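You operate a simulated robot arm through the tools that you are given. There is no shell and no other tool. Be economical: measure what you need, move in short steps, check, and stop when the job is done.

You are at the controls of a simulated two-armed robot. One attempt, no reset.

Task
Pick up the yellow jar from the programmer end of the front desk with one hand, pass it to the other hand and put it on the top of the long bench. Push the top drawer of the back desk shut. Fetch the job pad from the back desk top and set it on top of the green-handled tray. Open the upper cabinet door. The order is free. Set down upright: yellow jar.

It is judged by the outcome, as a careful person would: the job done as asked, and still so three seconds after it is handed in. It fails if anything else is knocked over, pushed out of place, dropped, spilled or broken.

Robot
Two 7-joint arms with fingered hands on one trunk, on a base that drives. Base frame: it is fixed to the floor where the robot stands at the start and does not move with it; the origin is under the middle of the robot, x ahead of it, y to its left, z up; the surface under the hand at the start is at about z = 750. Readings come in mm, rad, newtons and seconds.
The left shoulder is at the start at [70, 132, 1067], the right one opposite. With the tool pointing down near the work surface each hand reaches from about 100 to 620 mm from the robot's upright axis, wherever it stands, measured 20 degrees to its own side. Places, roughly: green-handled tray [500, 2750, 750]; job pad [2000, 2500, 750]; top drawer of the back desk [1800, 2400, 500]; top of the long bench [0, -3400, 900]; upper cabinet door [300, -5600, 1400]; yellow jar [500, 0, 750]. Payload 2.3 kg a hand.
The tool frame of a hand sits at the grasp point between the pads (the TCP): z along the fingers, y along the line on which they close. The tips reach 25 mm beyond it. Largest opening 88 mm; the body of the gripper starts 29 mm behind the TCP. The gripper is a hand of 3 fingers: y runs from the thumb to the fingers, the wrist lies at [-13, -97, -162] in the tool frame.
Orientation is that of the tool frame in the base frame, as [roll, pitch, yaw] about the fixed x, y, z axes, in that order (R = Rz(yaw) Ry(pitch) Rx(roll)). With the fingers straight down and the wrist toward the robot, the tool's x, y and z point along [0, 1, 0], [1, 0, 0] and [0, 0, -1] of the base frame.

Tools
- The arms move only by the tool play_rows. It takes "left_increments", "right_increments" or both (then of equal length, played together; a hand with none holds still); each is a list of rows, each a list of 2 entries, a list of its own where there are three numbers: the shift along the tool's x, y, z in units of 25 mm (1.0 is 25 mm), then the turn, a rotation vector about the tool's x, y, z in units of 8 degrees (1.0 is 8 degrees). In form: [[[dx, dy, dz], [wx, wy, wz]], ...]. A call has 1 to 10 rows; each row shifts and turns the commanded pose from where the row before left it, along the tool's axes as they then stand. A call with a number of a shift or a turn outside -1 to 1 is refused whole. A row lasts 0.2 s, in which the tool goes at most 50 mm and 0.15 rad; a call with a longer step from one row to the next is refused whole. Where a pose cannot be reached the arm comes as near as it can. A force on the tool above 40 N (or 10 N above the force at the start of the call, whichever is more), or a blocked arm, ends the call early, and 0.2 s more pass. In this call time passes only in rows, and 0.2 s behind the last. The reply holds the time, the measured pose of the TCP, the force on the tool along the base axes, the opening and the grip force, in the units named above and with some noise, with the torque about the TCP (base axes, N m) and any sound that the robot's microphone picked up.
- Cameras (640 x 400 px; columns grow to the right, rows downward): "scene" is now at [114.7, 21.3, 1368.5]; the picture's right is [0.26, -0.97, 0.00], its down [-0.77, -0.20, -0.61] and it looks along [0.59, 0.16, -0.80] (base axes); focal length 260 px, centre (320, 200). "left" rides on the left gripper at [-58, -85, -99] in its tool frame; the picture's right is [-0.67, -0.35, 0.66], its down [0.69, -0.63, 0.37] and it looks along [0.29, 0.69, 0.66] (tool axes); focal length 261 px, centre (320, 200). "right" rides on the right gripper at [58, -85, -99] in its tool frame; the picture's right is [-0.67, 0.35, -0.66], its down [-0.69, -0.63, 0.37] and it looks along [-0.29, 0.69, 0.66] (tool axes); focal length 261 px, centre (320, 200). There is no depth. A picture from a camera that has moved, and an enlarged one, comes with that camera's place and axes in the base frame and with its lens. The place of the scene camera against the robot may be out by one fixed shift of up to 12 mm in any direction.
- grab_frame(camera): a new picture of that camera. No time passes.
- raise_lower(by): slides the trunk up (or, below 0, down) by that many mm; the arms and the scene camera ride with it, the base frame stays. It gives what a move gives, with no picture.
- drive_base(legs): drives the robot by 1 to 6 legs, each [ahead, left, turn to the left] in mm, mm and rad, along the robot's own axes; the way and the turn of a leg run together, so that a leg with both is an arc; at most 1500 mm and 3.142 rad a leg. The arms and the cameras ride along, it lands a little off, and it stops where it bumps. It gives what a move gives.
- move_fingers(index, middle, thumb_bend, thumb_turn, hand): sets how far each is bent, from 0 (flat) to 100 (curled in); at 30 the hand is open as for a grip, at 70 the pads meet at the TCP. One left out holds its place. A second passes; each finger stops where it meets its share of the squeeze, and holds until it gets a number again. It is the only way to open and close the hand. It gives what a move gives, with no picture; readings hold the bend of each and the force on the fingers (four entries, about 0 where the hand has none), thumb and palm. thumb_turn goes from beside the hand (0) to across from the fingers (100), as for a grip.
- turn_head(pan, tilt): turns the head with the scene camera to pan (to the left, within 1.501 rad either way) and tilt (down, from -0.506 to 1.204), counted from straight ahead of the robot. It gives what a move gives.
- close_up(camera, box): a new picture of the part [left, top, right, bottom] of that camera's present view, enlarged. No time passes.
- hand_in(): hands the job in; it is judged then, once.

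Work in short steps. Places have to be worked out from the pictures, the camera data and where the tool is seen: move nearer, look again, correct. Check each grasp and each placing, and mend what went wrong. You have 165 turns and 118 pictures in all, those below and enlarged ones among them. Open the grippers and draw the arms clear of the work before you hand the job in, unless the task says otherwise; then end with one line.

The tools are called after ">>>" by a JSON object that holds its "name" and its "arguments". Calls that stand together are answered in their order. play_rows: Moves the arms, as the interface text tells. Its arguments: {"type":"object","properties":{"left_increments":{"type":"array","items":{"type":"array"}},"right_increments":{"type":"array","items":{"type":"array"}}},"required":[]} The other tools are called the same way: raise_lower (by) slides the trunk up or down; move_fingers (index, middle, thumb_bend, thumb_turn, hand) moves the fingers one by one; drive_base (legs) drives the base; turn_head (pan, tilt) turns the head that bears the scene camera; grab_frame (camera) takes a picture; close_up (camera, box) takes an enlarged picture of a part of a camera's view; hand_in () hands the job in.

At the start:

```text
clock: 0.0
left_position: [396.1, 221.9, 979.5]
left_tool_rot: [3.141, 0.001, 1.569]
left_ft_force: [-0.8, -0.1, 0.1]
left_torque: [0.01, -0.03, -0.01]
left_finger_gap: 87.5
left_gripper_force: 0.1
left_shape: jaw
left_bend: [30.0, 30.0, 30.0, 98.0]
left_finger forces: [0.0, 0.0, 0.0, 0.1, 0.0, 0.1]
right_position: [424.5, -82.0, 981.2]
right_tool_rot: [-3.141, 0.0, 1.571]
right_ft_force: [-0.4, 0.1, 0.4]
right_torque: [0.02, -0.02, 0.03]
right_finger_gap: 87.6
right_gripper_force: 0.1
right_shape: jaw
right_bend: [30.0, 30.0, 30.0, 98.0]
right_finger forces: [0.1, 0.1, 0.1, 0.0, 0.0, 0.0]
trunk travel left (down, up): [-625.0, 215.0]
robot x, y, heading: [-3.9, 0.9, 0.001]
head pan, tilt: [0.26, 0.92]
```

scene: 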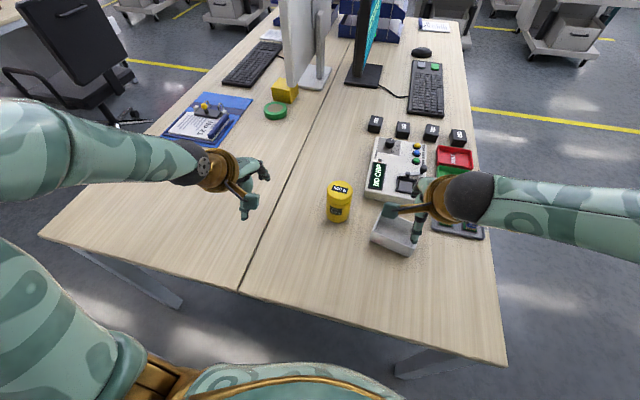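
right: 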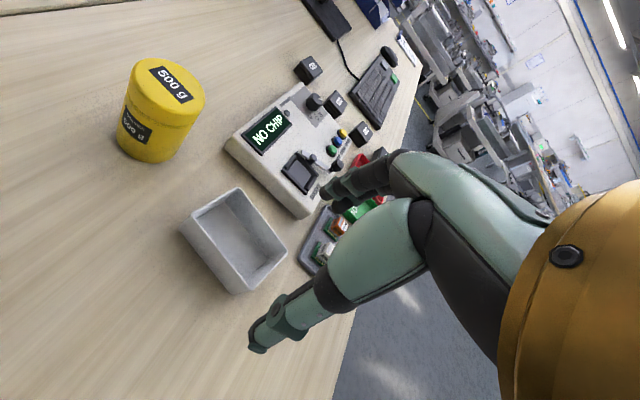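
left: 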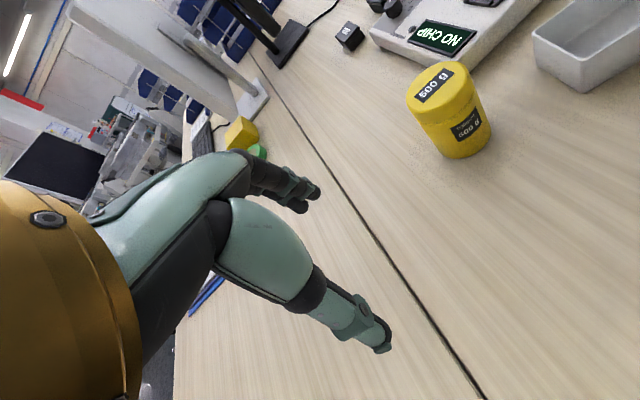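

The jar is around (540, 80), about 95 mm tall and 75 mm wide. The desk to its left is free, so I'll take it from the side with the left hand and pass it to the right hand from the top. I'm turning the left hand to lie nearly flat, well above the desk.

>>> {"name": "play_rows", "arguments": {"left_increments": [[[0, 0.57, 0], [0, -1, 0]], [[0, 0.57, 0], [0, -1, 0]], [[0, 0.57, 0], [0, -1, 0]], [[0, 0.57, 0], [0, -1, 0]], [[0, 0.57, 0], [0, -1, 0]], [[0, 0.57, 0], [0, -1, 0]], [[0, 0.57, 0], [0, -1, 0]], [[0, 0.57, 0], [0, -1, 0]], [[0, 0.57, 0], [0, -1, 0]], [[0, 0.57, 0], [0, -1, 0]]]}}

>>> {"name": "grab_frame", "arguments": {"camera": "scene"}}

>>> {"name": "grab_frame", "arguments": {"camera": "left"}}

```text
clock: 2.2
left_position: [536.6, 223.0, 977.3]
left_tool_rot: [3.135, 1.398, 1.565]
left_ft_force: [-0.6, 0.4, 0.2]
left_torque: [0.04, -0.04, 0.01]
left_finger_gap: 87.8
left_gripper_force: 0.0
left_shape: jaw
left_bend: [30.0, 30.0, 30.0, 98.0]
left_finger forces: [0.0, 0.0, 0.1, 0.1, 0.0, 0.0]
right_position: [426.1, -81.5, 980.4]
right_tool_rot: [-3.141, 0.0, 1.572]
right_ft_force: [0.5, -0.1, 0.2]
right_torque: [-0.02, 0.01, 0.01]
right_finger_gap: 87.8
right_gripper_force: 0.0
right_shape: jaw
right_bend: [30.0, 30.0, 30.0, 98.0]
right_finger forces: [0.0, 0.1, 0.0, 0.1, 0.0, 0.0]
trunk travel left (down, up): [-625.0, 215.0]
robot x, y, heading: [-0.2, 1.0, 0.002]
head pan, tilt: [0.26, 0.92]
```

```text
114 pictures are left
camera scene: at [115.9, 21.3, 1368.4], right [0.26, -0.97, 0.0], down [-0.77, -0.2, -0.61], along [0.59, 0.16, -0.8], focal length 260 px, centre (320, 200)
```

scene: 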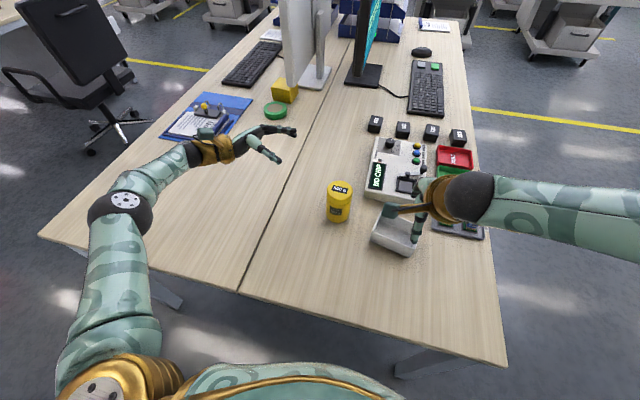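

```text
113 pictures are left
camera left: at [452.1, 310.9, 1050.5], right [-0.35, -0.76, 0.55], down [-0.63, -0.24, -0.74], along [0.69, -0.6, -0.39], focal length 261 px, centre (320, 200)
```

left: 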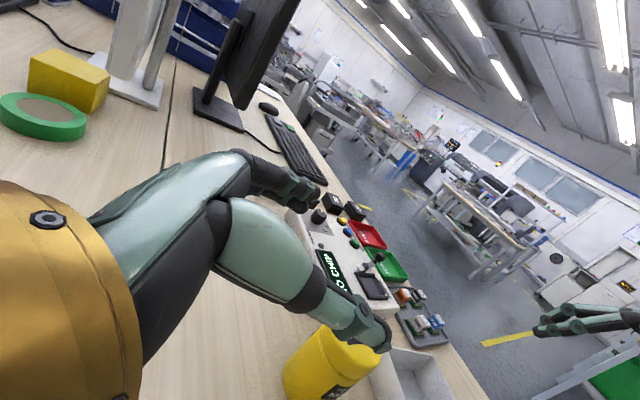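

The left hand is flat above the desk. I'm lowering it to about z=840, left of the jar, then checking the clearance.

>>> {"name": "play_rows", "arguments": {"left_increments": [[[0.9, 0, 0.3], [0, 0, 0]], [[0.9, 0, 0.3], [0, 0, 0]], [[0.9, 0, 0.3], [0, 0, 0]], [[0.9, 0, 0.3], [0, 0, 0]], [[0.9, 0, 0.3], [0, 0, 0]], [[0.8, 0, 0.3], [0, 0, 0]]]}}

>>> {"name": "grab_frame", "arguments": {"camera": "scene"}}

>>> {"name": "grab_frame", "arguments": {"camera": "left"}}

```text
clock: 3.6
left_position: [524.8, 194.3, 857.5]
left_tool_rot: [3.138, 1.397, 1.568]
left_ft_force: [-0.2, 0.1, -1.0]
left_torque: [0.04, 0.0, 0.03]
left_finger_gap: 87.5
left_gripper_force: 0.0
left_shape: jaw
left_bend: [30.0, 30.0, 30.0, 98.0]
left_finger forces: [0.1, 0.1, 0.0, 0.0, 0.1, 0.0]
left hand out of reach, approached as far as the arm can: row 5, 6
right_position: [425.8, -81.1, 981.2]
right_tool_rot: [3.141, -0.001, 1.571]
right_ft_force: [-0.1, 0.1, -0.6]
right_torque: [-0.02, 0.02, 0.03]
right_finger_gap: 87.6
right_gripper_force: 0.0
right_shape: jaw
right_bend: [30.0, 30.0, 30.0, 98.0]
right_finger forces: [0.0, 0.1, 0.1, 0.0, 0.0, 0.0]
trunk travel left (down, up): [-625.0, 215.0]
robot x, y, heading: [-0.0, -1.5, -0.004]
head pan, tilt: [0.26, 0.92]
```

```text
112 pictures are left
camera scene: at [115.4, 20.3, 1368.5], right [0.26, -0.97, 0.0], down [-0.77, -0.2, -0.61], along [0.59, 0.16, -0.8], focal length 260 px, centre (320, 200)
```

scene: 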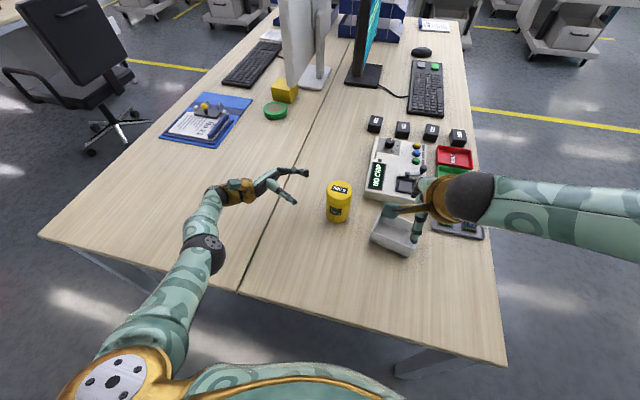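

```text
111 pictures are left
camera left: at [440.0, 281.6, 932.1], right [-0.35, -0.76, 0.55], down [-0.63, -0.24, -0.74], along [0.69, -0.6, -0.4], focal length 261 px, centre (320, 200)
```

left: 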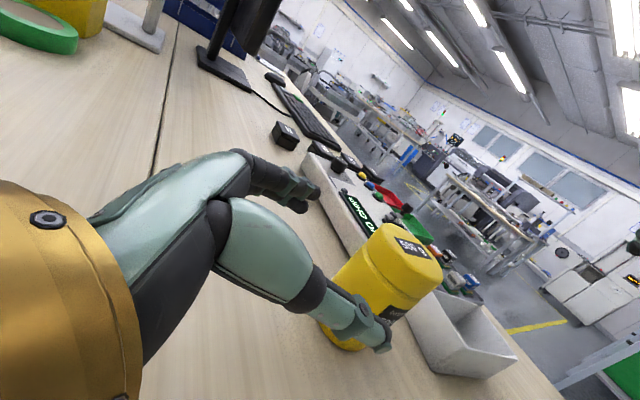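

The arm is at its reach limit there, so I'm lowering the trunk 65 mm. That brings the hand to about z=792, with its wrist still clear of the desk.

>>> {"name": "raise_lower", "arguments": {"by": -62}}

>>> {"name": "grab_frame", "arguments": {"camera": "left"}}

>>> {"name": "grab_frame", "arguments": {"camera": "right"}}

```text
clock: 4.6
left_position: [525.6, 195.6, 795.6]
left_tool_rot: [3.129, 1.397, 1.558]
left_ft_force: [-0.3, 0.4, 0.4]
left_torque: [0.03, -0.01, 0.02]
left_finger_gap: 87.5
left_gripper_force: 0.1
left_shape: jaw
left_bend: [30.0, 30.0, 30.0, 98.0]
left_finger forces: [0.0, 0.0, 0.0, 0.0, 0.0, 0.0]
right_position: [425.5, -82.7, 918.6]
right_tool_rot: [3.141, -0.001, 1.572]
right_ft_force: [-0.2, 0.0, -0.3]
right_torque: [-0.04, 0.03, 0.0]
right_finger_gap: 87.8
right_gripper_force: 0.1
right_shape: jaw
right_bend: [30.0, 30.0, 30.0, 98.0]
right_finger forces: [0.1, 0.2, 0.0, 0.0, 0.0, 0.0]
trunk travel left (down, up): [-563.0, 277.0]
robot x, y, heading: [0.2, -1.7, 0.003]
head pan, tilt: [0.26, 0.92]
```

```text
110 pictures are left
camera left: at [439.5, 282.2, 870.3], right [-0.35, -0.76, 0.55], down [-0.63, -0.24, -0.74], along [0.69, -0.6, -0.4], focal length 261 px, centre (320, 200)
```

left: 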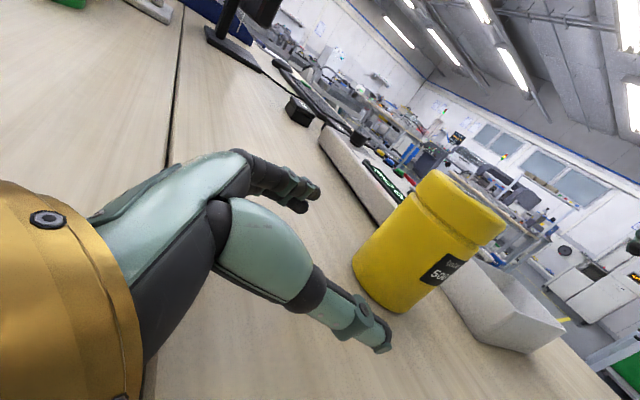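

```text
109 pictures are left
camera right: at [340.7, -24.4, 1018.3], right [0.35, -0.67, 0.66], down [-0.63, -0.69, -0.37], along [0.69, -0.29, -0.66], focal length 261 px, centre (320, 200)
```

right: 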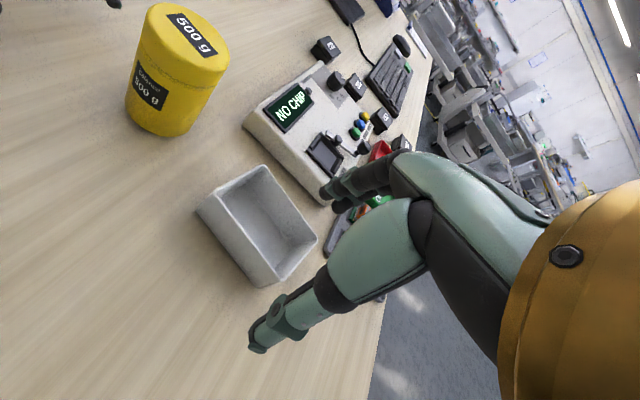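

The left camera puts the jar axis at about (540, 74), its top at z≈850 and its diameter at 73 mm. I'm centring the hand on x=540 first and going half way in.

>>> {"name": "play_rows", "arguments": {"left_increments": [[[-0.1, 0.6, 0], [0, 0, 0]], [[-0.1, 0, 0.5], [0, 0, 0]], [[-0.1, 0, 0.6], [0, 0, 0]]]}}

>>> {"name": "grab_frame", "arguments": {"camera": "left"}}

```text
clock: 5.4
left_position: [532.2, 162.9, 804.4]
left_tool_rot: [-3.137, 1.397, 1.574]
left_ft_force: [0.2, -0.1, 0.8]
left_torque: [0.0, -0.02, -0.02]
left_finger_gap: 87.6
left_gripper_force: 0.1
left_shape: jaw
left_bend: [30.0, 30.0, 30.0, 98.0]
left_finger forces: [0.1, 0.0, 0.0, 0.0, 0.0, 0.0]
left hand out of reach, approached as far as the arm can: row 1
right_position: [425.0, -81.4, 919.1]
right_tool_rot: [3.14, 0.0, 1.569]
right_ft_force: [-0.9, -0.8, -0.8]
right_torque: [0.0, 0.0, 0.0]
right_finger_gap: 87.6
right_gripper_force: 0.0
right_shape: jaw
right_bend: [30.0, 30.0, 30.0, 98.0]
right_finger forces: [0.0, 0.0, 0.0, 0.0, 0.0, 0.0]
trunk travel left (down, up): [-563.0, 277.0]
robot x, y, heading: [1.6, 1.1, -0.004]
head pan, tilt: [0.26, 0.92]
```

```text
108 pictures are left
camera left: at [447.0, 250.5, 877.5], right [-0.35, -0.76, 0.55], down [-0.63, -0.24, -0.74], along [0.69, -0.6, -0.4], focal length 261 px, centre (320, 200)
```

left: 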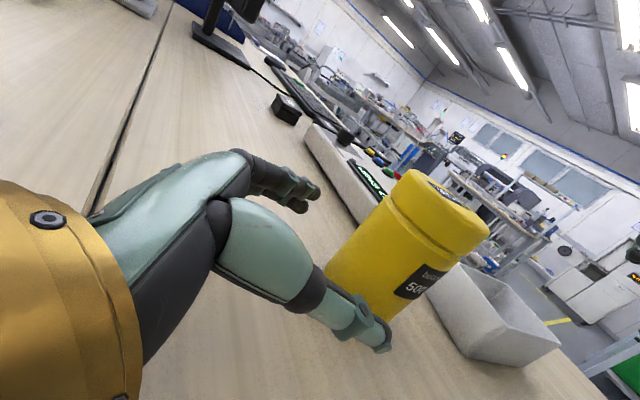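

I need x +8 and about 12 mm less height. I'll lower the trunk a little, then go straight in to y≈90.

>>> {"name": "raise_lower", "arguments": {"by": -15}}

>>> {"name": "play_rows", "arguments": {"left_increments": [[[-0.1, 0.32, 0], [0, 0, 0]], [[-0.1, 0, 0.6], [0, 0, 0]], [[-0.1, 0, 0.6], [0, 0, 0]], [[-0.1, 0, 0.6], [0, 0, 0]], [[-0.1, 0, 0.6], [0, 0, 0]], [[0, 0, 0.5], [0, 0, 0]]]}}

>>> {"name": "grab_frame", "arguments": {"camera": "left"}}

>>> {"name": "grab_frame", "arguments": {"camera": "scene"}}

```text
clock: 6.0
left_position: [532.9, 162.6, 788.0]
left_tool_rot: [3.137, 1.396, 1.566]
left_ft_force: [-0.1, -0.1, 0.5]
left_torque: [0.0, 0.01, -0.01]
left_finger_gap: 87.5
left_gripper_force: 0.1
left_shape: jaw
left_bend: [30.0, 30.0, 30.0, 98.0]
left_finger forces: [0.0, 0.0, 0.0, 0.0, 0.0, 0.0]
right_position: [425.4, -80.8, 905.1]
right_tool_rot: [3.141, 0.0, 1.57]
right_ft_force: [-0.5, -0.3, 0.5]
right_torque: [-0.01, 0.02, -0.01]
right_finger_gap: 87.5
right_gripper_force: 0.2
right_shape: jaw
right_bend: [30.0, 30.0, 30.0, 98.0]
right_finger forces: [0.0, 0.0, 0.1, 0.0, 0.0, 0.1]
trunk travel left (down, up): [-548.0, 292.0]
robot x, y, heading: [-4.5, 0.2, 0.002]
head pan, tilt: [0.26, 0.92]
```

```text
clock: 7.5
left_position: [540.6, 89.2, 787.2]
left_tool_rot: [3.14, 1.396, 1.568]
left_ft_force: [0.5, -0.9, 0.0]
left_torque: [-0.01, 0.01, -0.01]
left_finger_gap: 87.6
left_gripper_force: 0.0
left_shape: jaw
left_bend: [30.0, 30.0, 30.0, 98.0]
left_finger forces: [0.1, 0.0, 0.0, 0.0, 0.0, 0.0]
right_position: [426.1, -81.3, 905.8]
right_tool_rot: [3.141, -0.001, 1.571]
right_ft_force: [-0.4, 0.7, 0.1]
right_torque: [0.01, -0.02, 0.03]
right_finger_gap: 87.7
right_gripper_force: 0.1
right_shape: jaw
right_bend: [30.0, 30.0, 30.0, 98.0]
right_finger forces: [0.1, 0.0, 0.0, 0.0, 0.0, 0.1]
trunk travel left (down, up): [-548.0, 292.0]
robot x, y, heading: [-0.0, -5.5, -0.002]
head pan, tilt: [0.26, 0.92]
```

```text
107 pictures are left
camera left: at [455.1, 177.6, 862.1], right [-0.35, -0.76, 0.55], down [-0.63, -0.24, -0.74], along [0.69, -0.6, -0.4], focal length 261 px, centre (320, 200)
```

left: 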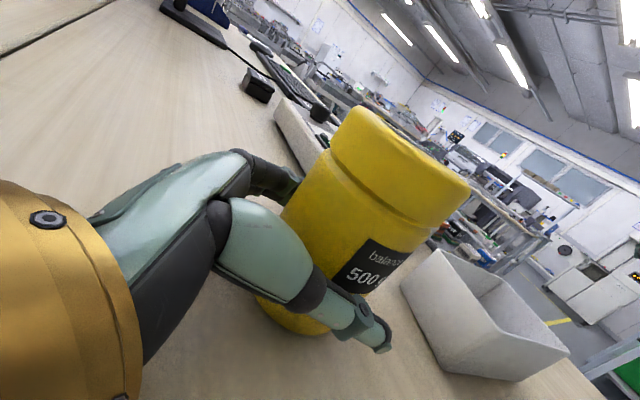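

```text
106 pictures are left
camera scene: at [114.9, 21.1, 1291.5], right [0.26, -0.97, 0.0], down [-0.77, -0.2, -0.61], along [0.59, 0.16, -0.8], focal length 260 px, centre (320, 200)
```

scene: 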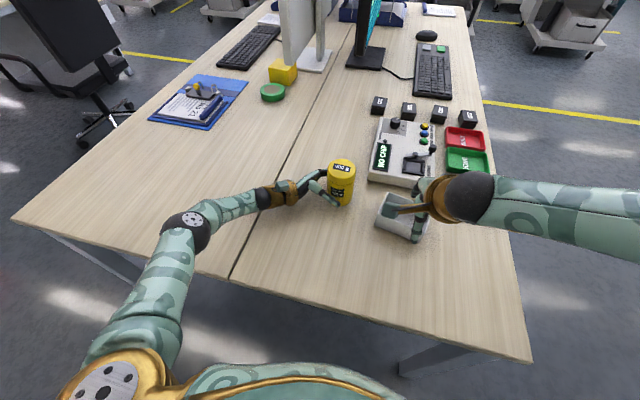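

The jar sits between thumb and fingers. I'm closing the left hand.

>>> {"name": "move_fingers", "arguments": {"hand": "left", "index": 55, "middle": 55, "thumb_bend": 55}}

>>> {"name": "grab_frame", "arguments": {"camera": "left"}}

```text
clock: 8.4
left_position: [540.4, 90.0, 787.4]
left_tool_rot: [-3.137, 1.395, 1.575]
left_ft_force: [1.8, 0.9, -0.4]
left_torque: [-0.03, -0.11, 0.04]
left_finger_gap: 61.0
left_gripper_force: 16.0
left_shape: fingers
left_bend: [43.0, 47.0, 42.0, 97.0]
left_finger forces: [10.6, 6.4, 0.1, 0.1, 15.5, 0.1]
right_position: [425.1, -81.9, 902.6]
right_tool_rot: [-3.141, 0.001, 1.573]
right_ft_force: [0.3, -0.4, 0.1]
right_torque: [0.02, 0.0, -0.02]
right_finger_gap: 87.6
right_gripper_force: 0.0
right_shape: jaw
right_bend: [30.0, 30.0, 30.0, 98.0]
right_finger forces: [0.0, 0.0, 0.0, 0.1, 0.1, 0.0]
trunk travel left (down, up): [-548.0, 292.0]
robot x, y, heading: [0.5, -2.2, 0.001]
head pan, tilt: [0.26, 0.92]
```

```text
105 pictures are left
camera left: at [455.5, 178.1, 861.8], right [-0.35, -0.76, 0.55], down [-0.63, -0.24, -0.74], along [0.69, -0.6, -0.4], focal length 261 px, centre (320, 200)
```

left: 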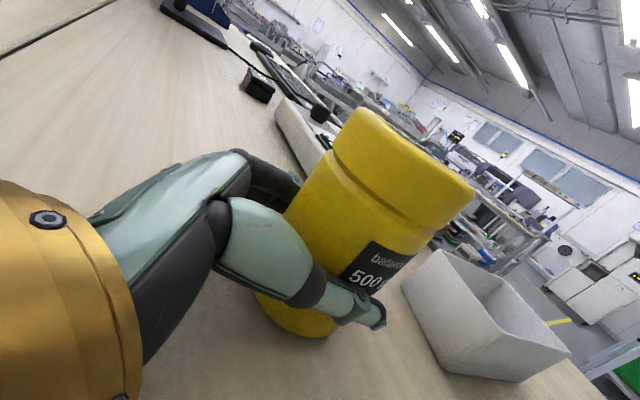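

The grip holds at 16 N. I'm lifting by raising the trunk 110 mm and checking.

>>> {"name": "raise_lower", "arguments": {"by": 110}}

>>> {"name": "grab_frame", "arguments": {"camera": "scene"}}

>>> {"name": "grab_frame", "arguments": {"camera": "left"}}

```text
clock: 9.9
left_position: [540.8, 90.9, 897.5]
left_tool_rot: [-3.135, 1.396, 1.577]
left_ft_force: [-0.2, 0.3, -4.7]
left_torque: [0.07, -0.03, -0.02]
left_finger_gap: 60.8
left_gripper_force: 16.4
left_shape: fingers
left_bend: [43.0, 47.0, 42.0, 98.0]
left_finger forces: [10.0, 5.8, 0.0, 0.0, 16.2, 0.0]
right_position: [427.1, -81.1, 1013.9]
right_tool_rot: [-3.139, 0.0, 1.571]
right_ft_force: [-0.2, 0.5, 0.6]
right_torque: [-0.01, 0.04, -0.01]
right_finger_gap: 87.5
right_gripper_force: 0.0
right_shape: jaw
right_bend: [30.0, 30.0, 30.0, 98.0]
right_finger forces: [0.0, 0.0, 0.0, 0.0, 0.0, 0.1]
trunk travel left (down, up): [-658.0, 182.0]
robot x, y, heading: [-3.7, -0.4, -0.002]
head pan, tilt: [0.26, 0.92]
```

```text
104 pictures are left
camera scene: at [116.7, 21.6, 1401.3], right [0.26, -0.97, 0.0], down [-0.77, -0.2, -0.6], along [0.58, 0.16, -0.8], focal length 260 px, centre (320, 200)
```

scene: 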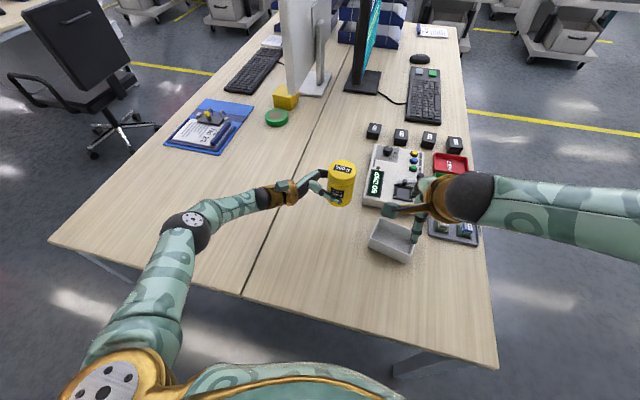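

```text
103 pictures are left
camera left: at [456.3, 178.1, 971.2], right [-0.35, -0.76, 0.55], down [-0.63, -0.24, -0.74], along [0.69, -0.6, -0.4], focal length 261 px, centre (320, 200)
```

left: 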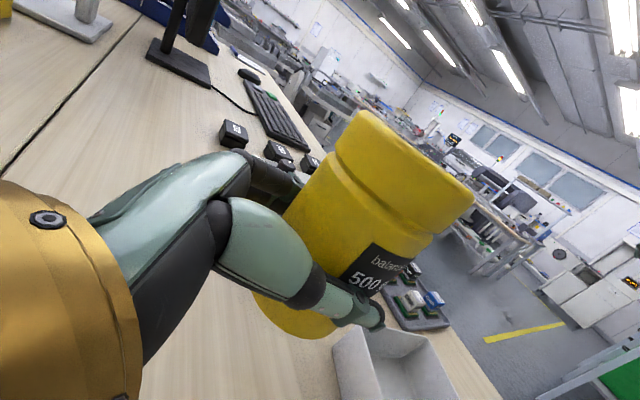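

Lift confirmed: about 0.5 kg, still upright. I'm bringing the jar to about (440, 0), over empty desk, while the right hand rises out of its way.

>>> {"name": "play_rows", "arguments": {"left_increments": [[[-0.06, -0.5, 0.38], [0, 0, 0]], [[-0.06, -0.5, 0.38], [0, 0, 0]], [[-0.06, -0.5, 0.38], [0, 0, 0]], [[-0.06, -0.5, 0.38], [0, 0, 0]], [[-0.06, -0.5, 0.38], [0, 0, 0]], [[-0.06, -0.5, 0.38], [0, 0, 0]], [[-0.06, -0.5, 0.38], [0, 0, 0]], [[-0.06, -0.5, 0.38], [0, 0, 0]]], "right_increments": [[[0, 0, -0.8], [0, 0, 0]], [[0, 0, -0.6], [0, 0, 0]], [[0, 0, -0.6], [0, 0, 0]], [[0, 0, -0.2], [0, 0, 0]], [[0, 0, 0], [0, 0, 0]], [[0, 0, 0], [0, 0, 0]], [[0, 0, 0], [0, 0, 0]], [[0, 0, 0], [0, 0, 0]]]}}

>>> {"name": "grab_frame", "arguments": {"camera": "right"}}

>>> {"name": "grab_frame", "arguments": {"camera": "scene"}}

```text
clock: 11.7
left_position: [440.3, 11.5, 895.6]
left_tool_rot: [3.134, 1.395, 1.562]
left_ft_force: [-0.4, -0.6, -5.1]
left_torque: [0.06, 0.0, -0.01]
left_finger_gap: 60.7
left_gripper_force: 16.0
left_shape: fingers
left_bend: [43.0, 48.0, 42.0, 98.0]
left_finger forces: [10.0, 5.9, 0.0, 0.1, 16.2, 0.0]
right_position: [425.9, -83.6, 1069.4]
right_tool_rot: [-3.141, -0.001, 1.572]
right_ft_force: [0.4, -0.6, 0.2]
right_torque: [0.0, 0.0, 0.02]
right_finger_gap: 87.7
right_gripper_force: 0.0
right_shape: jaw
right_bend: [30.0, 30.0, 30.0, 98.0]
right_finger forces: [0.0, 0.0, 0.1, 0.1, 0.0, 0.1]
trunk travel left (down, up): [-658.0, 182.0]
robot x, y, heading: [-0.1, 0.5, -0.004]
head pan, tilt: [0.26, 0.92]
```

```text
102 pictures are left
camera right: at [341.0, -25.0, 1168.1], right [0.35, -0.67, 0.66], down [-0.63, -0.69, -0.37], along [0.69, -0.29, -0.66], focal length 261 px, centre (320, 200)
```

right: 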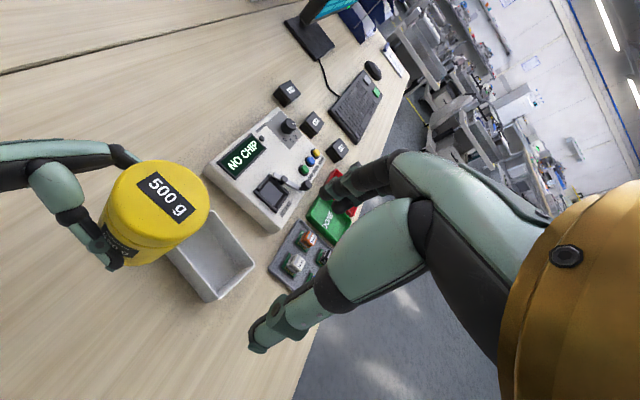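

```text
101 pictures are left
camera scene: at [115.5, 21.1, 1401.4], right [0.26, -0.97, 0.0], down [-0.77, -0.2, -0.61], along [0.59, 0.16, -0.8], focal length 260 px, centre (320, 200)
```

scene: 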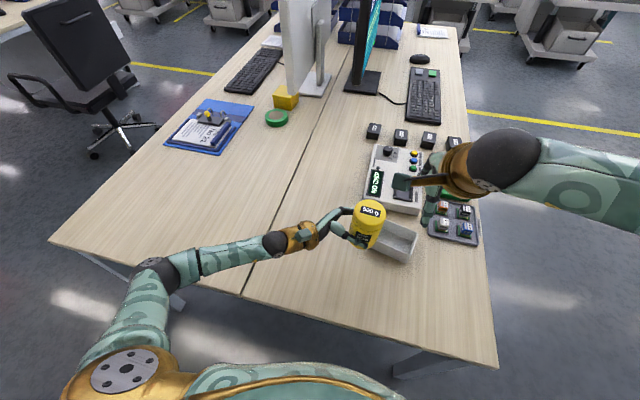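

The jar axis is at about (437, -2) with its top at z≈958. I'm opening the right hand a little wider, then moving over the jar while staying above it.

>>> {"name": "move_fingers", "arguments": {"hand": "right", "index": 22, "middle": 22, "thumb_bend": 22}}

>>> {"name": "play_rows", "arguments": {"right_increments": [[[0.8, 0.1, 0], [0, 0, 0]], [[0.8, 0.1, 0], [0, 0, 0]], [[0.8, 0.1, 0], [0, 0, 0]], [[0.8, 0.1, 0.4], [0, 0, 0]], [[0, 0, 0.6], [0, 0, 0]]]}}

>>> {"name": "grab_frame", "arguments": {"camera": "right"}}

>>> {"name": "grab_frame", "arguments": {"camera": "left"}}

```text
clock: 12.7
left_position: [441.3, 11.9, 895.5]
left_tool_rot: [-3.128, 1.397, 1.586]
left_ft_force: [-0.2, 0.7, -5.9]
left_torque: [0.06, 0.0, 0.01]
left_finger_gap: 60.9
left_gripper_force: 15.6
left_shape: fingers
left_bend: [43.0, 48.0, 42.0, 98.0]
left_finger forces: [10.1, 5.9, 0.1, 0.0, 16.2, 0.0]
right_position: [426.7, -83.0, 1070.1]
right_tool_rot: [-3.139, 0.0, 1.571]
right_ft_force: [0.4, -0.6, -0.3]
right_torque: [0.0, -0.02, 0.05]
right_finger_gap: 99.7
right_gripper_force: 0.1
right_shape: fingers
right_bend: [22.0, 22.0, 22.0, 98.0]
right_finger forces: [0.1, 0.0, 0.0, 0.0, 0.0, 0.1]
trunk travel left (down, up): [-658.0, 182.0]
robot x, y, heading: [2.5, -0.3, -0.002]
head pan, tilt: [0.26, 0.92]
```

```text
clock: 13.9
left_position: [440.2, 12.1, 895.9]
left_tool_rot: [-3.127, 1.397, 1.584]
left_ft_force: [-0.3, 0.0, -4.7]
left_torque: [0.04, -0.02, 0.04]
left_finger_gap: 60.8
left_gripper_force: 16.3
left_shape: fingers
left_bend: [43.0, 48.0, 42.0, 98.0]
left_finger forces: [10.0, 5.8, 0.0, 0.0, 16.1, 0.0]
right_position: [435.9, -1.6, 1043.4]
right_tool_rot: [3.141, 0.0, 1.571]
right_ft_force: [0.2, 0.1, 0.6]
right_torque: [0.01, -0.01, -0.02]
right_finger_gap: 99.9
right_gripper_force: 0.0
right_shape: fingers
right_bend: [22.0, 22.0, 22.0, 98.0]
right_finger forces: [0.0, 0.0, 0.1, 0.0, 0.1, 0.0]
trunk travel left (down, up): [-658.0, 182.0]
robot x, y, heading: [1.8, -3.5, 0.002]
head pan, tilt: [0.26, 0.92]
```

```text
100 pictures are left
camera right: at [350.9, 55.4, 1143.1], right [0.35, -0.67, 0.65], down [-0.63, -0.69, -0.37], along [0.69, -0.28, -0.66], focal length 261 px, centre (320, 200)
```

right: 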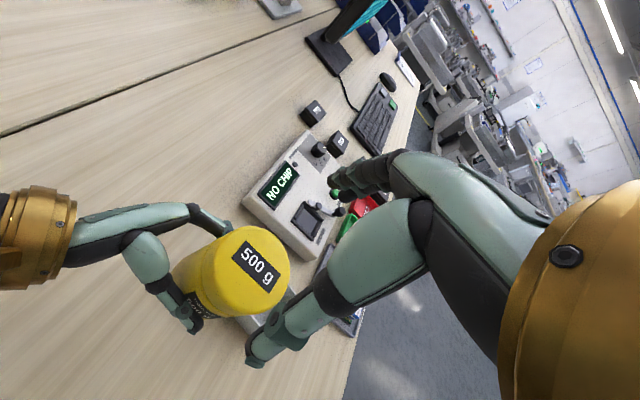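

```text
99 pictures are left
camera left: at [356.0, 99.9, 970.7], right [-0.35, -0.76, 0.55], down [-0.63, -0.24, -0.74], along [0.69, -0.6, -0.4], focal length 261 px, centre (320, 200)
```

left: 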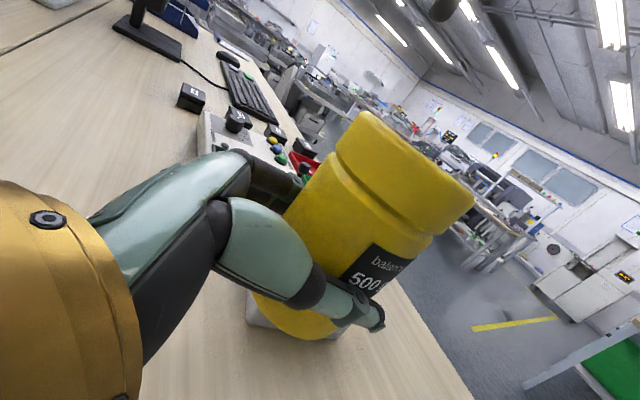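

The hand is centred over the lid to within a few mm. I'm descending until the pads straddle the lid (TCP z≈949).

>>> {"name": "play_rows", "arguments": {"right_increments": [[[-0.1, 0.08, 0.6], [0, 0, 0]], [[0, 0, 0.6], [0, 0, 0]], [[0, 0, 0.6], [0, 0, 0]], [[0, 0, 0.6], [0, 0, 0]], [[0, 0, 0.6], [0, 0, 0]], [[0, 0, 0.4], [0, 0, 0]], [[0, 0, 0.3], [0, 0, 0]]]}}

>>> {"name": "grab_frame", "arguments": {"camera": "right"}}

>>> {"name": "grab_frame", "arguments": {"camera": "left"}}

```text
clock: 15.5
left_position: [440.6, 13.1, 896.4]
left_tool_rot: [-3.133, 1.397, 1.578]
left_ft_force: [0.4, -0.1, -6.1]
left_torque: [0.11, -0.01, 0.01]
left_finger_gap: 60.7
left_gripper_force: 16.1
left_shape: fingers
left_bend: [43.0, 48.0, 42.0, 98.0]
left_finger forces: [10.0, 5.8, 0.0, 0.0, 16.1, 0.1]
right_position: [439.3, -4.2, 952.8]
right_tool_rot: [-3.141, 0.0, 1.57]
right_ft_force: [0.0, 0.3, 0.4]
right_torque: [0.01, 0.0, 0.01]
right_finger_gap: 99.4
right_gripper_force: 0.0
right_shape: fingers
right_bend: [22.0, 22.0, 22.0, 98.0]
right_finger forces: [0.0, 0.0, 0.0, 0.0, 0.0, 0.0]
trunk travel left (down, up): [-658.0, 182.0]
robot x, y, heading: [-0.2, -1.3, 0.002]
head pan, tilt: [0.26, 0.92]
```

```text
98 pictures are left
camera right: at [354.8, 53.3, 1050.8], right [0.35, -0.67, 0.66], down [-0.63, -0.69, -0.37], along [0.69, -0.29, -0.66], focal length 261 px, centre (320, 200)
```

right: 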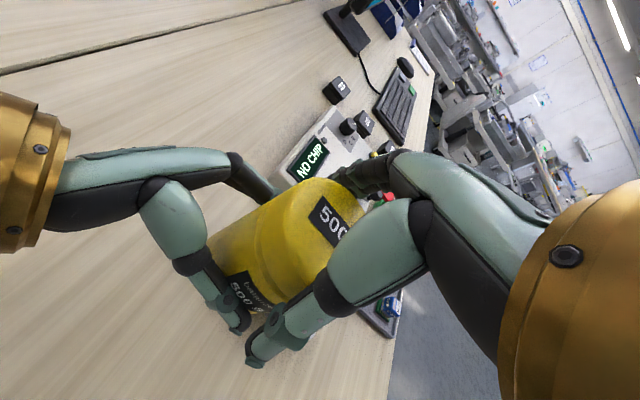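

```text
97 pictures are left
camera left: at [355.9, 100.2, 970.7], right [-0.35, -0.76, 0.55], down [-0.63, -0.24, -0.74], along [0.69, -0.6, -0.4], focal length 261 px, centre (320, 200)
```

left: 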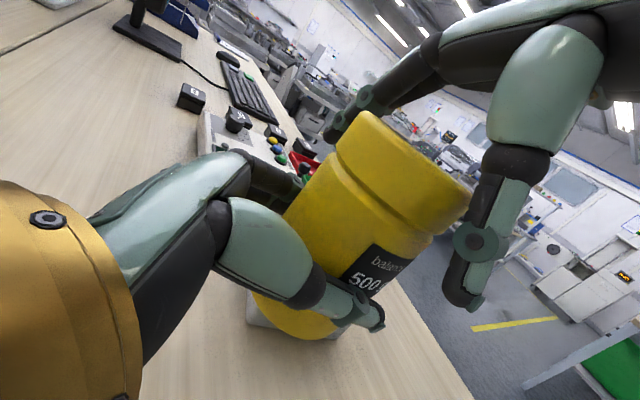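

The pads straddle the lid. I'm closing the right hand on it.

>>> {"name": "move_fingers", "arguments": {"hand": "right", "index": 55, "middle": 55, "thumb_bend": 55}}

>>> {"name": "grab_frame", "arguments": {"camera": "left"}}

```text
clock: 16.5
left_position: [440.4, 12.9, 896.0]
left_tool_rot: [-3.126, 1.396, 1.587]
left_ft_force: [-1.8, 0.4, -8.7]
left_torque: [0.15, 0.06, -0.09]
left_finger_gap: 60.7
left_gripper_force: 16.0
left_shape: fingers
left_bend: [44.0, 48.0, 42.0, 98.0]
left_finger forces: [9.5, 5.5, 0.1, 0.0, 17.3, 0.0]
right_position: [438.5, -4.0, 951.6]
right_tool_rot: [3.141, 0.0, 1.571]
right_ft_force: [2.4, 0.3, 3.6]
right_torque: [0.0, -0.18, 0.02]
right_finger_gap: 67.3
right_gripper_force: 26.1
right_shape: fingers
right_bend: [35.0, 47.0, 44.0, 97.0]
right_finger forces: [20.3, 6.0, 0.0, 0.0, 25.5, 0.0]
trunk travel left (down, up): [-658.0, 182.0]
robot x, y, heading: [-3.4, 3.2, -0.004]
head pan, tilt: [0.26, 0.92]
```

```text
96 pictures are left
camera left: at [355.8, 100.2, 970.5], right [-0.35, -0.76, 0.55], down [-0.63, -0.24, -0.74], along [0.69, -0.6, -0.4], focal length 261 px, centre (320, 200)
```

left: 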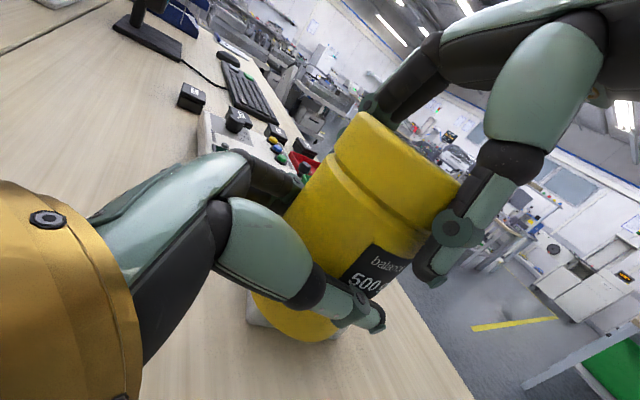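

The right hand holds at 26 N and the jar hasn't shifted. I'm releasing the left hand and backing it off.

>>> {"name": "move_fingers", "arguments": {"hand": "left", "index": 24, "middle": 24, "thumb_bend": 24}}

>>> {"name": "play_rows", "arguments": {"left_increments": [[[0, 0, -0.8], [0, 0, 0]], [[0, 0, -0.8], [0, 0, 0]], [[0, 0, -0.8], [0, 0, 0]], [[0, 0, -0.8], [0, 0, 0]], [[0, 0, -0.8], [0, 0, 0]], [[0, 0, -0.8], [0, 0, 0]], [[-0.4, 0, -0.8], [0, 0, 0]], [[-0.4, 0, -0.8], [0, 0, 0]]]}}

>>> {"name": "grab_frame", "arguments": {"camera": "left"}}

```text
clock: 17.5
left_position: [441.5, 11.7, 896.4]
left_tool_rot: [-3.124, 1.395, 1.588]
left_ft_force: [-0.3, -0.5, 0.3]
left_torque: [0.02, 0.06, 0.01]
left_finger_gap: 95.9
left_gripper_force: 0.0
left_shape: fingers
left_bend: [24.0, 24.0, 24.0, 98.0]
left_finger forces: [0.0, 0.0, 0.0, 0.0, 0.0, 0.1]
right_position: [438.7, -3.0, 952.6]
right_tool_rot: [-3.14, -0.001, 1.573]
right_ft_force: [0.4, 0.1, 0.2]
right_torque: [-0.03, 0.01, -0.01]
right_finger_gap: 67.0
right_gripper_force: 24.9
right_shape: fingers
right_bend: [36.0, 48.0, 44.0, 96.0]
right_finger forces: [18.6, 5.5, 0.1, 0.1, 25.5, 0.0]
trunk travel left (down, up): [-658.0, 182.0]
robot x, y, heading: [-0.7, -2.9, 0.004]
head pan, tilt: [0.26, 0.92]
```

```text
clock: 19.3
left_position: [440.5, 169.5, 940.2]
left_tool_rot: [-3.126, 1.399, 1.586]
left_ft_force: [0.1, 0.3, -0.4]
left_torque: [-0.03, 0.0, 0.02]
left_finger_gap: 96.0
left_gripper_force: 0.0
left_shape: fingers
left_bend: [24.0, 24.0, 24.0, 98.0]
left_finger forces: [0.0, 0.0, 0.0, 0.0, 0.1, 0.1]
right_position: [437.7, -3.7, 953.2]
right_tool_rot: [-3.141, 0.0, 1.571]
right_ft_force: [-0.9, 0.6, 0.3]
right_torque: [-0.05, 0.02, 0.01]
right_finger_gap: 66.9
right_gripper_force: 24.6
right_shape: fingers
right_bend: [36.0, 48.0, 44.0, 96.0]
right_finger forces: [18.6, 5.5, 0.1, 0.1, 25.4, 0.0]
trunk travel left (down, up): [-658.0, 182.0]
robot x, y, heading: [1.9, 1.7, -0.003]
head pan, tilt: [0.26, 0.92]
```

```text
95 pictures are left
camera left: at [356.0, 256.1, 1016.2], right [-0.35, -0.76, 0.55], down [-0.63, -0.24, -0.74], along [0.69, -0.6, -0.4], focal length 261 px, centre (320, 200)
```

left: 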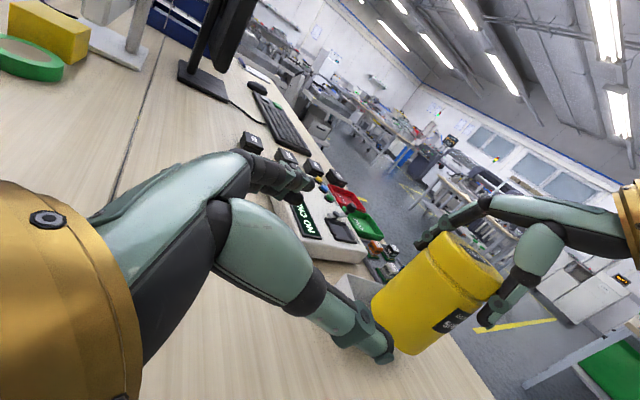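

The jar hangs from the right hand. I'm raising the trunk 110 mm for carrying and drawing both arms in toward the body.

>>> {"name": "raise_lower", "arguments": {"by": 110}}

>>> {"name": "play_rows", "arguments": {"left_increments": [[[0, -0.6, -0.3], [0, 1, 0]], [[0, -0.6, -0.3], [0, 1, 0]], [[0, -0.6, -0.3], [0, 1, 0]], [[0, -0.6, -0.3], [0, 1, 0]], [[0, -0.6, 0], [0, 1, 0]], [[0, -0.6, 0], [0, 1, 0]], [[0, -0.6, 0], [0, 1, 0]], [[0, -0.6, 0], [0, 1, 0]], [[0, 0, 0], [0, 1, 0]], [[0, 0, 0], [0, 1, 0]]], "right_increments": [[[-0.6, -0.3, 0], [0, 0, 0]], [[-0.6, -0.3, 0], [0, 0, 0]], [[-0.6, -0.3, 0], [0, 0, 0]], [[-0.6, -0.3, 0], [0, 0, 0]], [[-0.6, -0.3, 0], [0, 0, 0]], [[-0.6, -0.3, 0], [0, 0, 0]], [[-0.6, -0.3, 0], [0, 0, 0]], [[-0.6, -0.3, 0], [0, 0, 0]], [[0, 0, 0], [0, 0, 0]], [[0, 0, 0], [0, 0, 0]]]}}

>>> {"name": "turn_head", "arguments": {"pan": -1.0, "tilt": 0.45}}

>>> {"name": "grab_frame", "arguments": {"camera": "scene"}}

```text
clock: 20.7
left_position: [441.4, 166.2, 1051.0]
left_tool_rot: [-3.13, 1.396, 1.582]
left_ft_force: [-0.7, -0.1, 0.4]
left_torque: [0.01, 0.0, 0.05]
left_finger_gap: 95.7
left_gripper_force: 0.1
left_shape: fingers
left_bend: [24.0, 24.0, 24.0, 98.0]
left_finger forces: [0.0, 0.1, 0.0, 0.0, 0.1, 0.0]
right_position: [439.9, -4.4, 1062.3]
right_tool_rot: [-3.14, 0.001, 1.57]
right_ft_force: [-0.3, -0.4, -4.9]
right_torque: [0.02, 0.0, -0.01]
right_finger_gap: 67.0
right_gripper_force: 24.7
right_shape: fingers
right_bend: [36.0, 48.0, 44.0, 96.0]
right_finger forces: [18.5, 5.5, 0.0, 0.1, 25.4, 0.1]
trunk travel left (down, up): [-768.0, 72.0]
robot x, y, heading: [3.2, 0.6, -0.002]
head pan, tilt: [0.26, 0.92]
```

```text
clock: 22.9
left_position: [345.2, 201.3, 1065.0]
left_tool_rot: [-3.138, -0.002, 1.572]
left_ft_force: [0.5, -0.2, 0.6]
left_torque: [-0.01, 0.01, 0.02]
left_finger_gap: 96.1
left_gripper_force: 0.0
left_shape: fingers
left_bend: [24.0, 24.0, 24.0, 98.0]
left_finger forces: [0.0, 0.0, 0.1, 0.0, 0.0, 0.0]
left hand out of reach, approached as far as the arm can: row 8, 9, 10
right_position: [379.6, -126.5, 1062.6]
right_tool_rot: [-3.139, -0.002, 1.571]
right_ft_force: [-1.2, -0.3, -5.5]
right_torque: [0.03, -0.04, 0.04]
right_finger_gap: 66.6
right_gripper_force: 25.1
right_shape: fingers
right_bend: [36.0, 48.0, 44.0, 96.0]
right_finger forces: [18.7, 5.5, 0.1, 0.1, 25.1, 0.0]
trunk travel left (down, up): [-768.0, 72.0]
robot x, y, heading: [-0.0, 1.2, -0.002]
head pan, tilt: [0.26, 0.92]
```

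```text
clock: 24.3
left_position: [346.0, 202.5, 1064.2]
left_tool_rot: [-3.139, 0.0, 1.571]
left_ft_force: [-1.1, -0.4, 1.2]
left_torque: [-0.06, -0.01, -0.01]
left_finger_gap: 95.7
left_gripper_force: 0.1
left_shape: fingers
left_bend: [24.0, 24.0, 24.0, 98.0]
left_finger forces: [0.1, 0.0, 0.0, 0.0, 0.0, 0.1]
right_position: [378.9, -124.7, 1063.4]
right_tool_rot: [-3.14, 0.0, 1.569]
right_ft_force: [-0.4, 0.4, -6.2]
right_torque: [-0.04, -0.02, 0.0]
right_finger_gap: 66.7
right_gripper_force: 24.5
right_shape: fingers
right_bend: [36.0, 48.0, 44.0, 96.0]
right_finger forces: [18.8, 5.4, 0.0, 0.0, 25.1, 0.0]
trunk travel left (down, up): [-768.0, 72.0]
robot x, y, heading: [-1.7, 0.2, 0.003]
head pan, tilt: [-1.0, 0.45]
```

```text
94 pictures are left
camera scene: at [93.8, -75.6, 1551.1], right [-0.84, -0.54, 0.0], down [-0.24, 0.37, -0.9], along [0.49, -0.76, -0.44], focal length 260 px, centre (320, 200)
```

scene: 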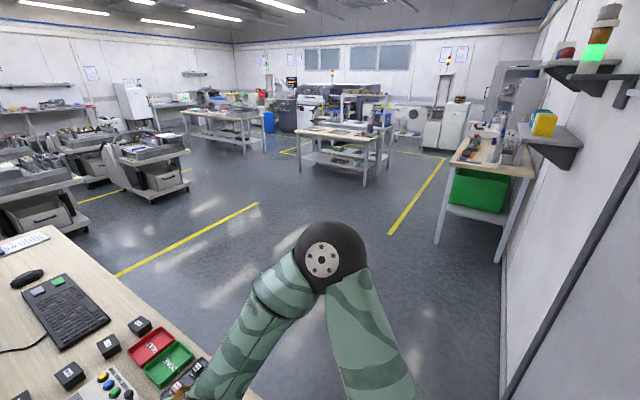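

The long bench appears to be the one against the right wall, running from about y=-2350 on with its top near z=900. I'm looking closer.

>>> {"name": "close_up", "arguments": {"camera": "scene", "box": [400, 60, 640, 270]}}

>>> {"name": "turn_head", "arguments": {"pan": -1.5, "tilt": 0.6}}

>>> {"name": "grab_frame", "arguments": {"camera": "scene"}}

```text
1.90 times, centred on (520, 165) of scene
camera zoom: at [93.8, -75.6, 1551.1], right [-0.84, -0.54, 0.0], down [-0.24, 0.37, -0.9], along [0.49, -0.76, -0.44], focal length 496 px, centre (-61, 267)
```

zoom: 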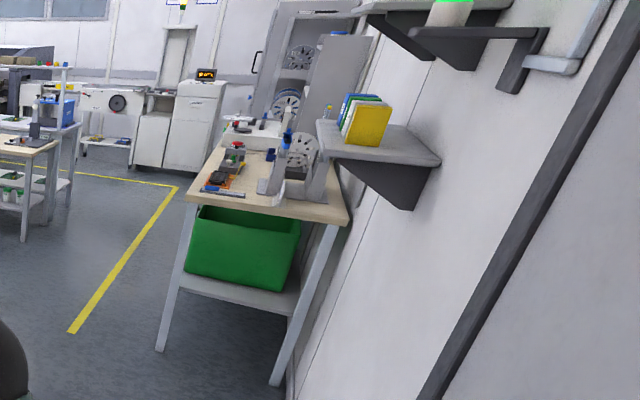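

```text
clock: 25.3
left_position: [346.0, 202.7, 1065.8]
left_tool_rot: [-3.138, 0.002, 1.572]
left_ft_force: [0.6, -0.3, -0.1]
left_torque: [-0.01, 0.02, 0.01]
left_finger_gap: 96.1
left_gripper_force: 0.1
left_shape: fingers
left_bend: [24.0, 24.0, 24.0, 98.0]
left_finger forces: [0.0, 0.0, 0.0, 0.1, 0.0, 0.1]
right_position: [379.8, -124.2, 1062.8]
right_tool_rot: [-3.139, -0.001, 1.57]
right_ft_force: [-0.2, 0.3, -5.5]
right_torque: [-0.05, 0.01, 0.01]
right_finger_gap: 66.6
right_gripper_force: 24.4
right_shape: fingers
right_bend: [36.0, 48.0, 44.0, 96.0]
right_finger forces: [18.9, 5.4, 0.0, 0.1, 25.1, 0.1]
trunk travel left (down, up): [-768.0, 72.0]
robot x, y, heading: [-1.8, 0.2, -0.0]
head pan, tilt: [-1.499, 0.6]
```

```text
92 pictures are left
camera scene: at [50.5, -86.4, 1537.6], right [-1.0, -0.07, 0.0], down [-0.04, 0.56, -0.83], along [0.06, -0.82, -0.56], focal length 260 px, centre (320, 200)
```

scene: 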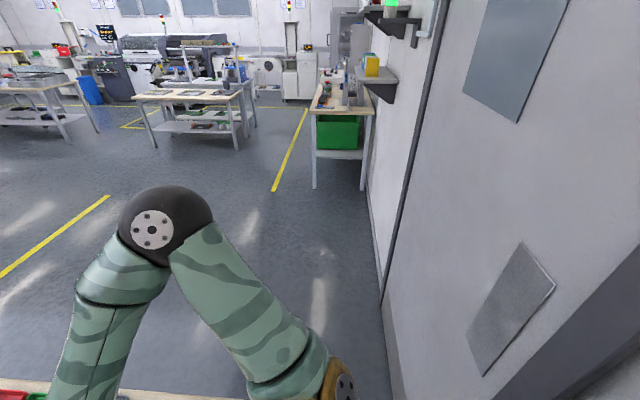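

The wall is close behind me, about 270 mm. I'll strafe right clear of the desk, go ahead a little, turn to face the bench and look again.

>>> {"name": "drive_base", "arguments": {"legs": [[0, -900, 0], [300, -100, 0], [0, 0, -1.571]]}}

>>> {"name": "turn_head", "arguments": {"pan": 0.1, "tilt": 0.5}}

>>> {"name": "grab_frame", "arguments": {"camera": "scene"}}

```text
clock: 35.5
left_position: [529.1, -1329.3, 1065.1]
left_tool_rot: [-3.138, 0.001, 0.026]
left_ft_force: [0.3, -0.3, -0.1]
left_torque: [-0.04, 0.01, 0.01]
left_finger_gap: 95.9
left_gripper_force: 0.1
left_shape: fingers
left_bend: [24.0, 24.0, 24.0, 98.0]
left_finger forces: [0.0, 0.0, 0.0, 0.0, 0.0, 0.0]
right_position: [202.6, -1372.7, 1062.7]
right_tool_rot: [-3.139, 0.001, 0.026]
right_ft_force: [0.0, 0.2, -5.2]
right_torque: [-0.01, 0.08, 0.01]
right_finger_gap: 66.4
right_gripper_force: 23.4
right_shape: fingers
right_bend: [37.0, 48.0, 44.0, 96.0]
right_finger forces: [18.0, 5.2, 0.1, 0.1, 23.9, 0.0]
trunk travel left (down, up): [-768.0, 72.0]
robot x, y, heading: [314.9, -989.1, -1.549]
head pan, tilt: [-1.499, 0.6]
```

```text
clock: 37.2
left_position: [527.9, -1328.8, 1064.0]
left_tool_rot: [-3.138, 0.0, 0.024]
left_ft_force: [0.0, 0.3, 0.1]
left_torque: [0.01, 0.03, 0.01]
left_finger_gap: 96.1
left_gripper_force: 0.0
left_shape: fingers
left_bend: [24.0, 24.0, 24.0, 98.0]
left_finger forces: [0.0, 0.1, 0.1, 0.0, 0.1, 0.0]
right_position: [203.1, -1372.0, 1062.4]
right_tool_rot: [-3.14, -0.001, 0.026]
right_ft_force: [-1.0, -0.7, -5.0]
right_torque: [-0.03, 0.05, 0.0]
right_finger_gap: 66.0
right_gripper_force: 23.6
right_shape: fingers
right_bend: [37.0, 48.0, 44.0, 96.0]
right_finger forces: [18.1, 5.3, 0.0, 0.1, 24.0, 0.1]
trunk travel left (down, up): [-768.0, 72.0]
robot x, y, heading: [316.2, -988.1, -1.544]
head pan, tilt: [0.099, 0.499]
```

```text
91 pictures are left
camera scene: at [321.6, -1129.0, 1546.6], right [-0.99, -0.12, 0.0], down [-0.06, 0.48, -0.88], along [0.11, -0.87, -0.48], focal length 260 px, centre (320, 200)
```

scene: 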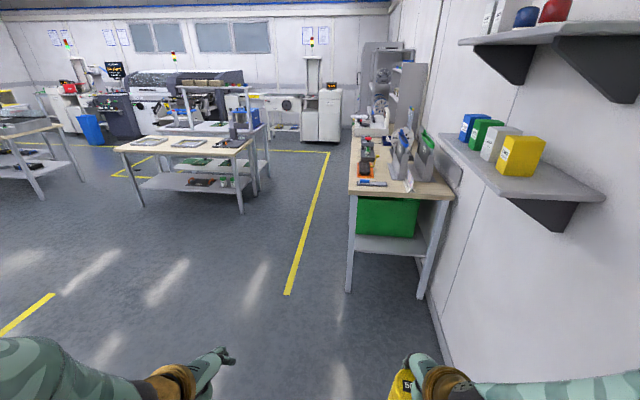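

The long bench starts at y≈-2385 and spans x≈-230…317, with free top near its right front corner. A shelf sticks out from the wall to x≈-50, so I stay left of it. Driving up to y≈-1850 to look at the top.

>>> {"name": "drive_base", "arguments": {"legs": [[860, 0, -0.027]]}}

>>> {"name": "turn_head", "arguments": {"pan": -0.25, "tilt": 0.75}}

>>> {"name": "grab_frame", "arguments": {"camera": "scene"}}

```text
clock: 41.7
left_position: [517.8, -2186.3, 1064.1]
left_tool_rot: [-3.14, 0.0, -0.018]
left_ft_force: [-0.5, 0.2, -0.4]
left_torque: [-0.02, 0.03, -0.02]
left_finger_gap: 95.8
left_gripper_force: 0.0
left_shape: fingers
left_bend: [24.0, 24.0, 24.0, 98.0]
left_finger forces: [0.0, 0.0, 0.1, 0.0, 0.0, 0.1]
right_position: [188.9, -2214.0, 1064.0]
right_tool_rot: [-3.141, 0.001, -0.019]
right_ft_force: [1.5, 0.2, -4.7]
right_torque: [-0.01, 0.04, 0.01]
right_finger_gap: 66.1
right_gripper_force: 24.0
right_shape: fingers
right_bend: [37.0, 48.0, 44.0, 96.0]
right_finger forces: [18.0, 5.3, 0.0, 0.0, 23.9, 0.0]
trunk travel left (down, up): [-768.0, 72.0]
robot x, y, heading: [322.1, -1837.0, -1.593]
head pan, tilt: [0.099, 0.499]
```

```text
clock: 42.5
left_position: [516.7, -2186.6, 1064.0]
left_tool_rot: [-3.138, 0.002, -0.02]
left_ft_force: [0.8, 0.1, 0.1]
left_torque: [0.04, -0.02, -0.03]
left_finger_gap: 95.9
left_gripper_force: 0.1
left_shape: fingers
left_bend: [24.0, 24.0, 24.0, 98.0]
left_finger forces: [0.0, 0.0, 0.0, 0.1, 0.0, 0.0]
right_position: [189.5, -2215.8, 1063.0]
right_tool_rot: [-3.14, 0.001, -0.02]
right_ft_force: [-0.3, 0.4, -4.9]
right_torque: [0.0, 0.03, 0.0]
right_finger_gap: 66.2
right_gripper_force: 23.5
right_shape: fingers
right_bend: [37.0, 48.0, 44.0, 96.0]
right_finger forces: [18.0, 5.3, 0.0, 0.1, 24.1, 0.0]
trunk travel left (down, up): [-768.0, 72.0]
robot x, y, heading: [322.2, -1837.6, -1.588]
head pan, tilt: [-0.25, 0.75]
```

```text
90 pictures are left
camera scene: at [289.3, -1967.8, 1524.7], right [-0.96, 0.26, 0.0], down [0.18, 0.66, -0.73], along [-0.19, -0.7, -0.68], focal length 260 px, centre (320, 200)
```

scene: 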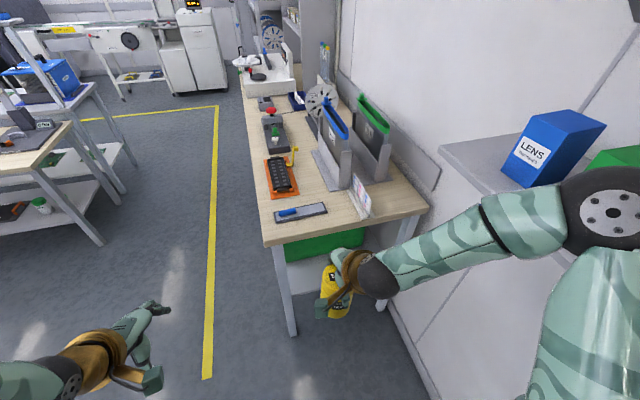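

I'm zooming in on the near end of the bench to pick a free spot for the jar.

>>> {"name": "close_up", "arguments": {"camera": "scene", "box": [240, 90, 460, 260]}}

>>> {"name": "close_up", "arguments": {"camera": "scene", "box": [420, 80, 640, 300]}}

```text
2.35 times, centred on (350, 175) of scene
camera zoom: at [289.3, -1967.8, 1524.7], right [-0.96, 0.26, 0.0], down [0.18, 0.66, -0.73], along [-0.19, -0.7, -0.68], focal length 613 px, centre (249, 259)
```

zoom: 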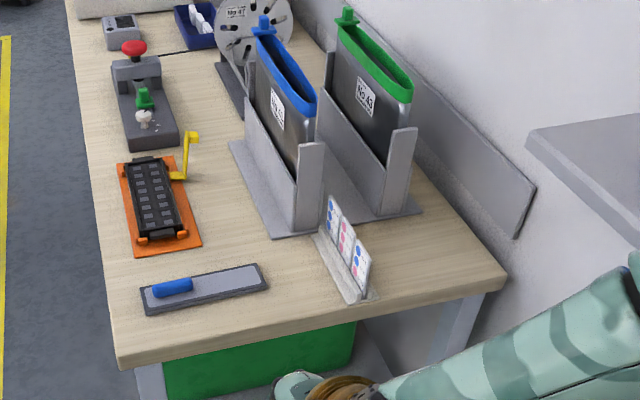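

```text
1.82 times, centred on (530, 190) of scene
camera zoom: at [289.3, -1967.8, 1524.7], right [-0.96, 0.26, 0.0], down [0.18, 0.66, -0.73], along [-0.19, -0.7, -0.68], focal length 474 px, centre (-62, 218)
```

zoom: 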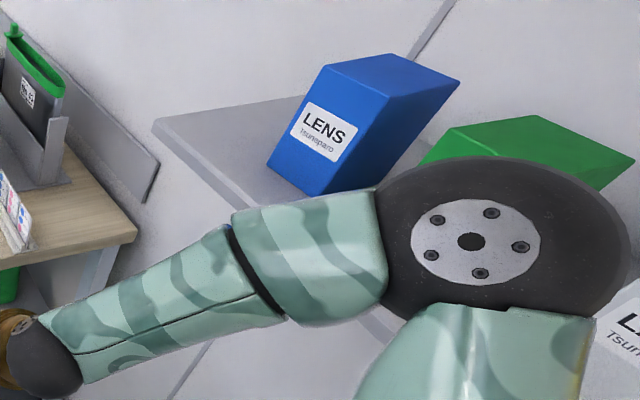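

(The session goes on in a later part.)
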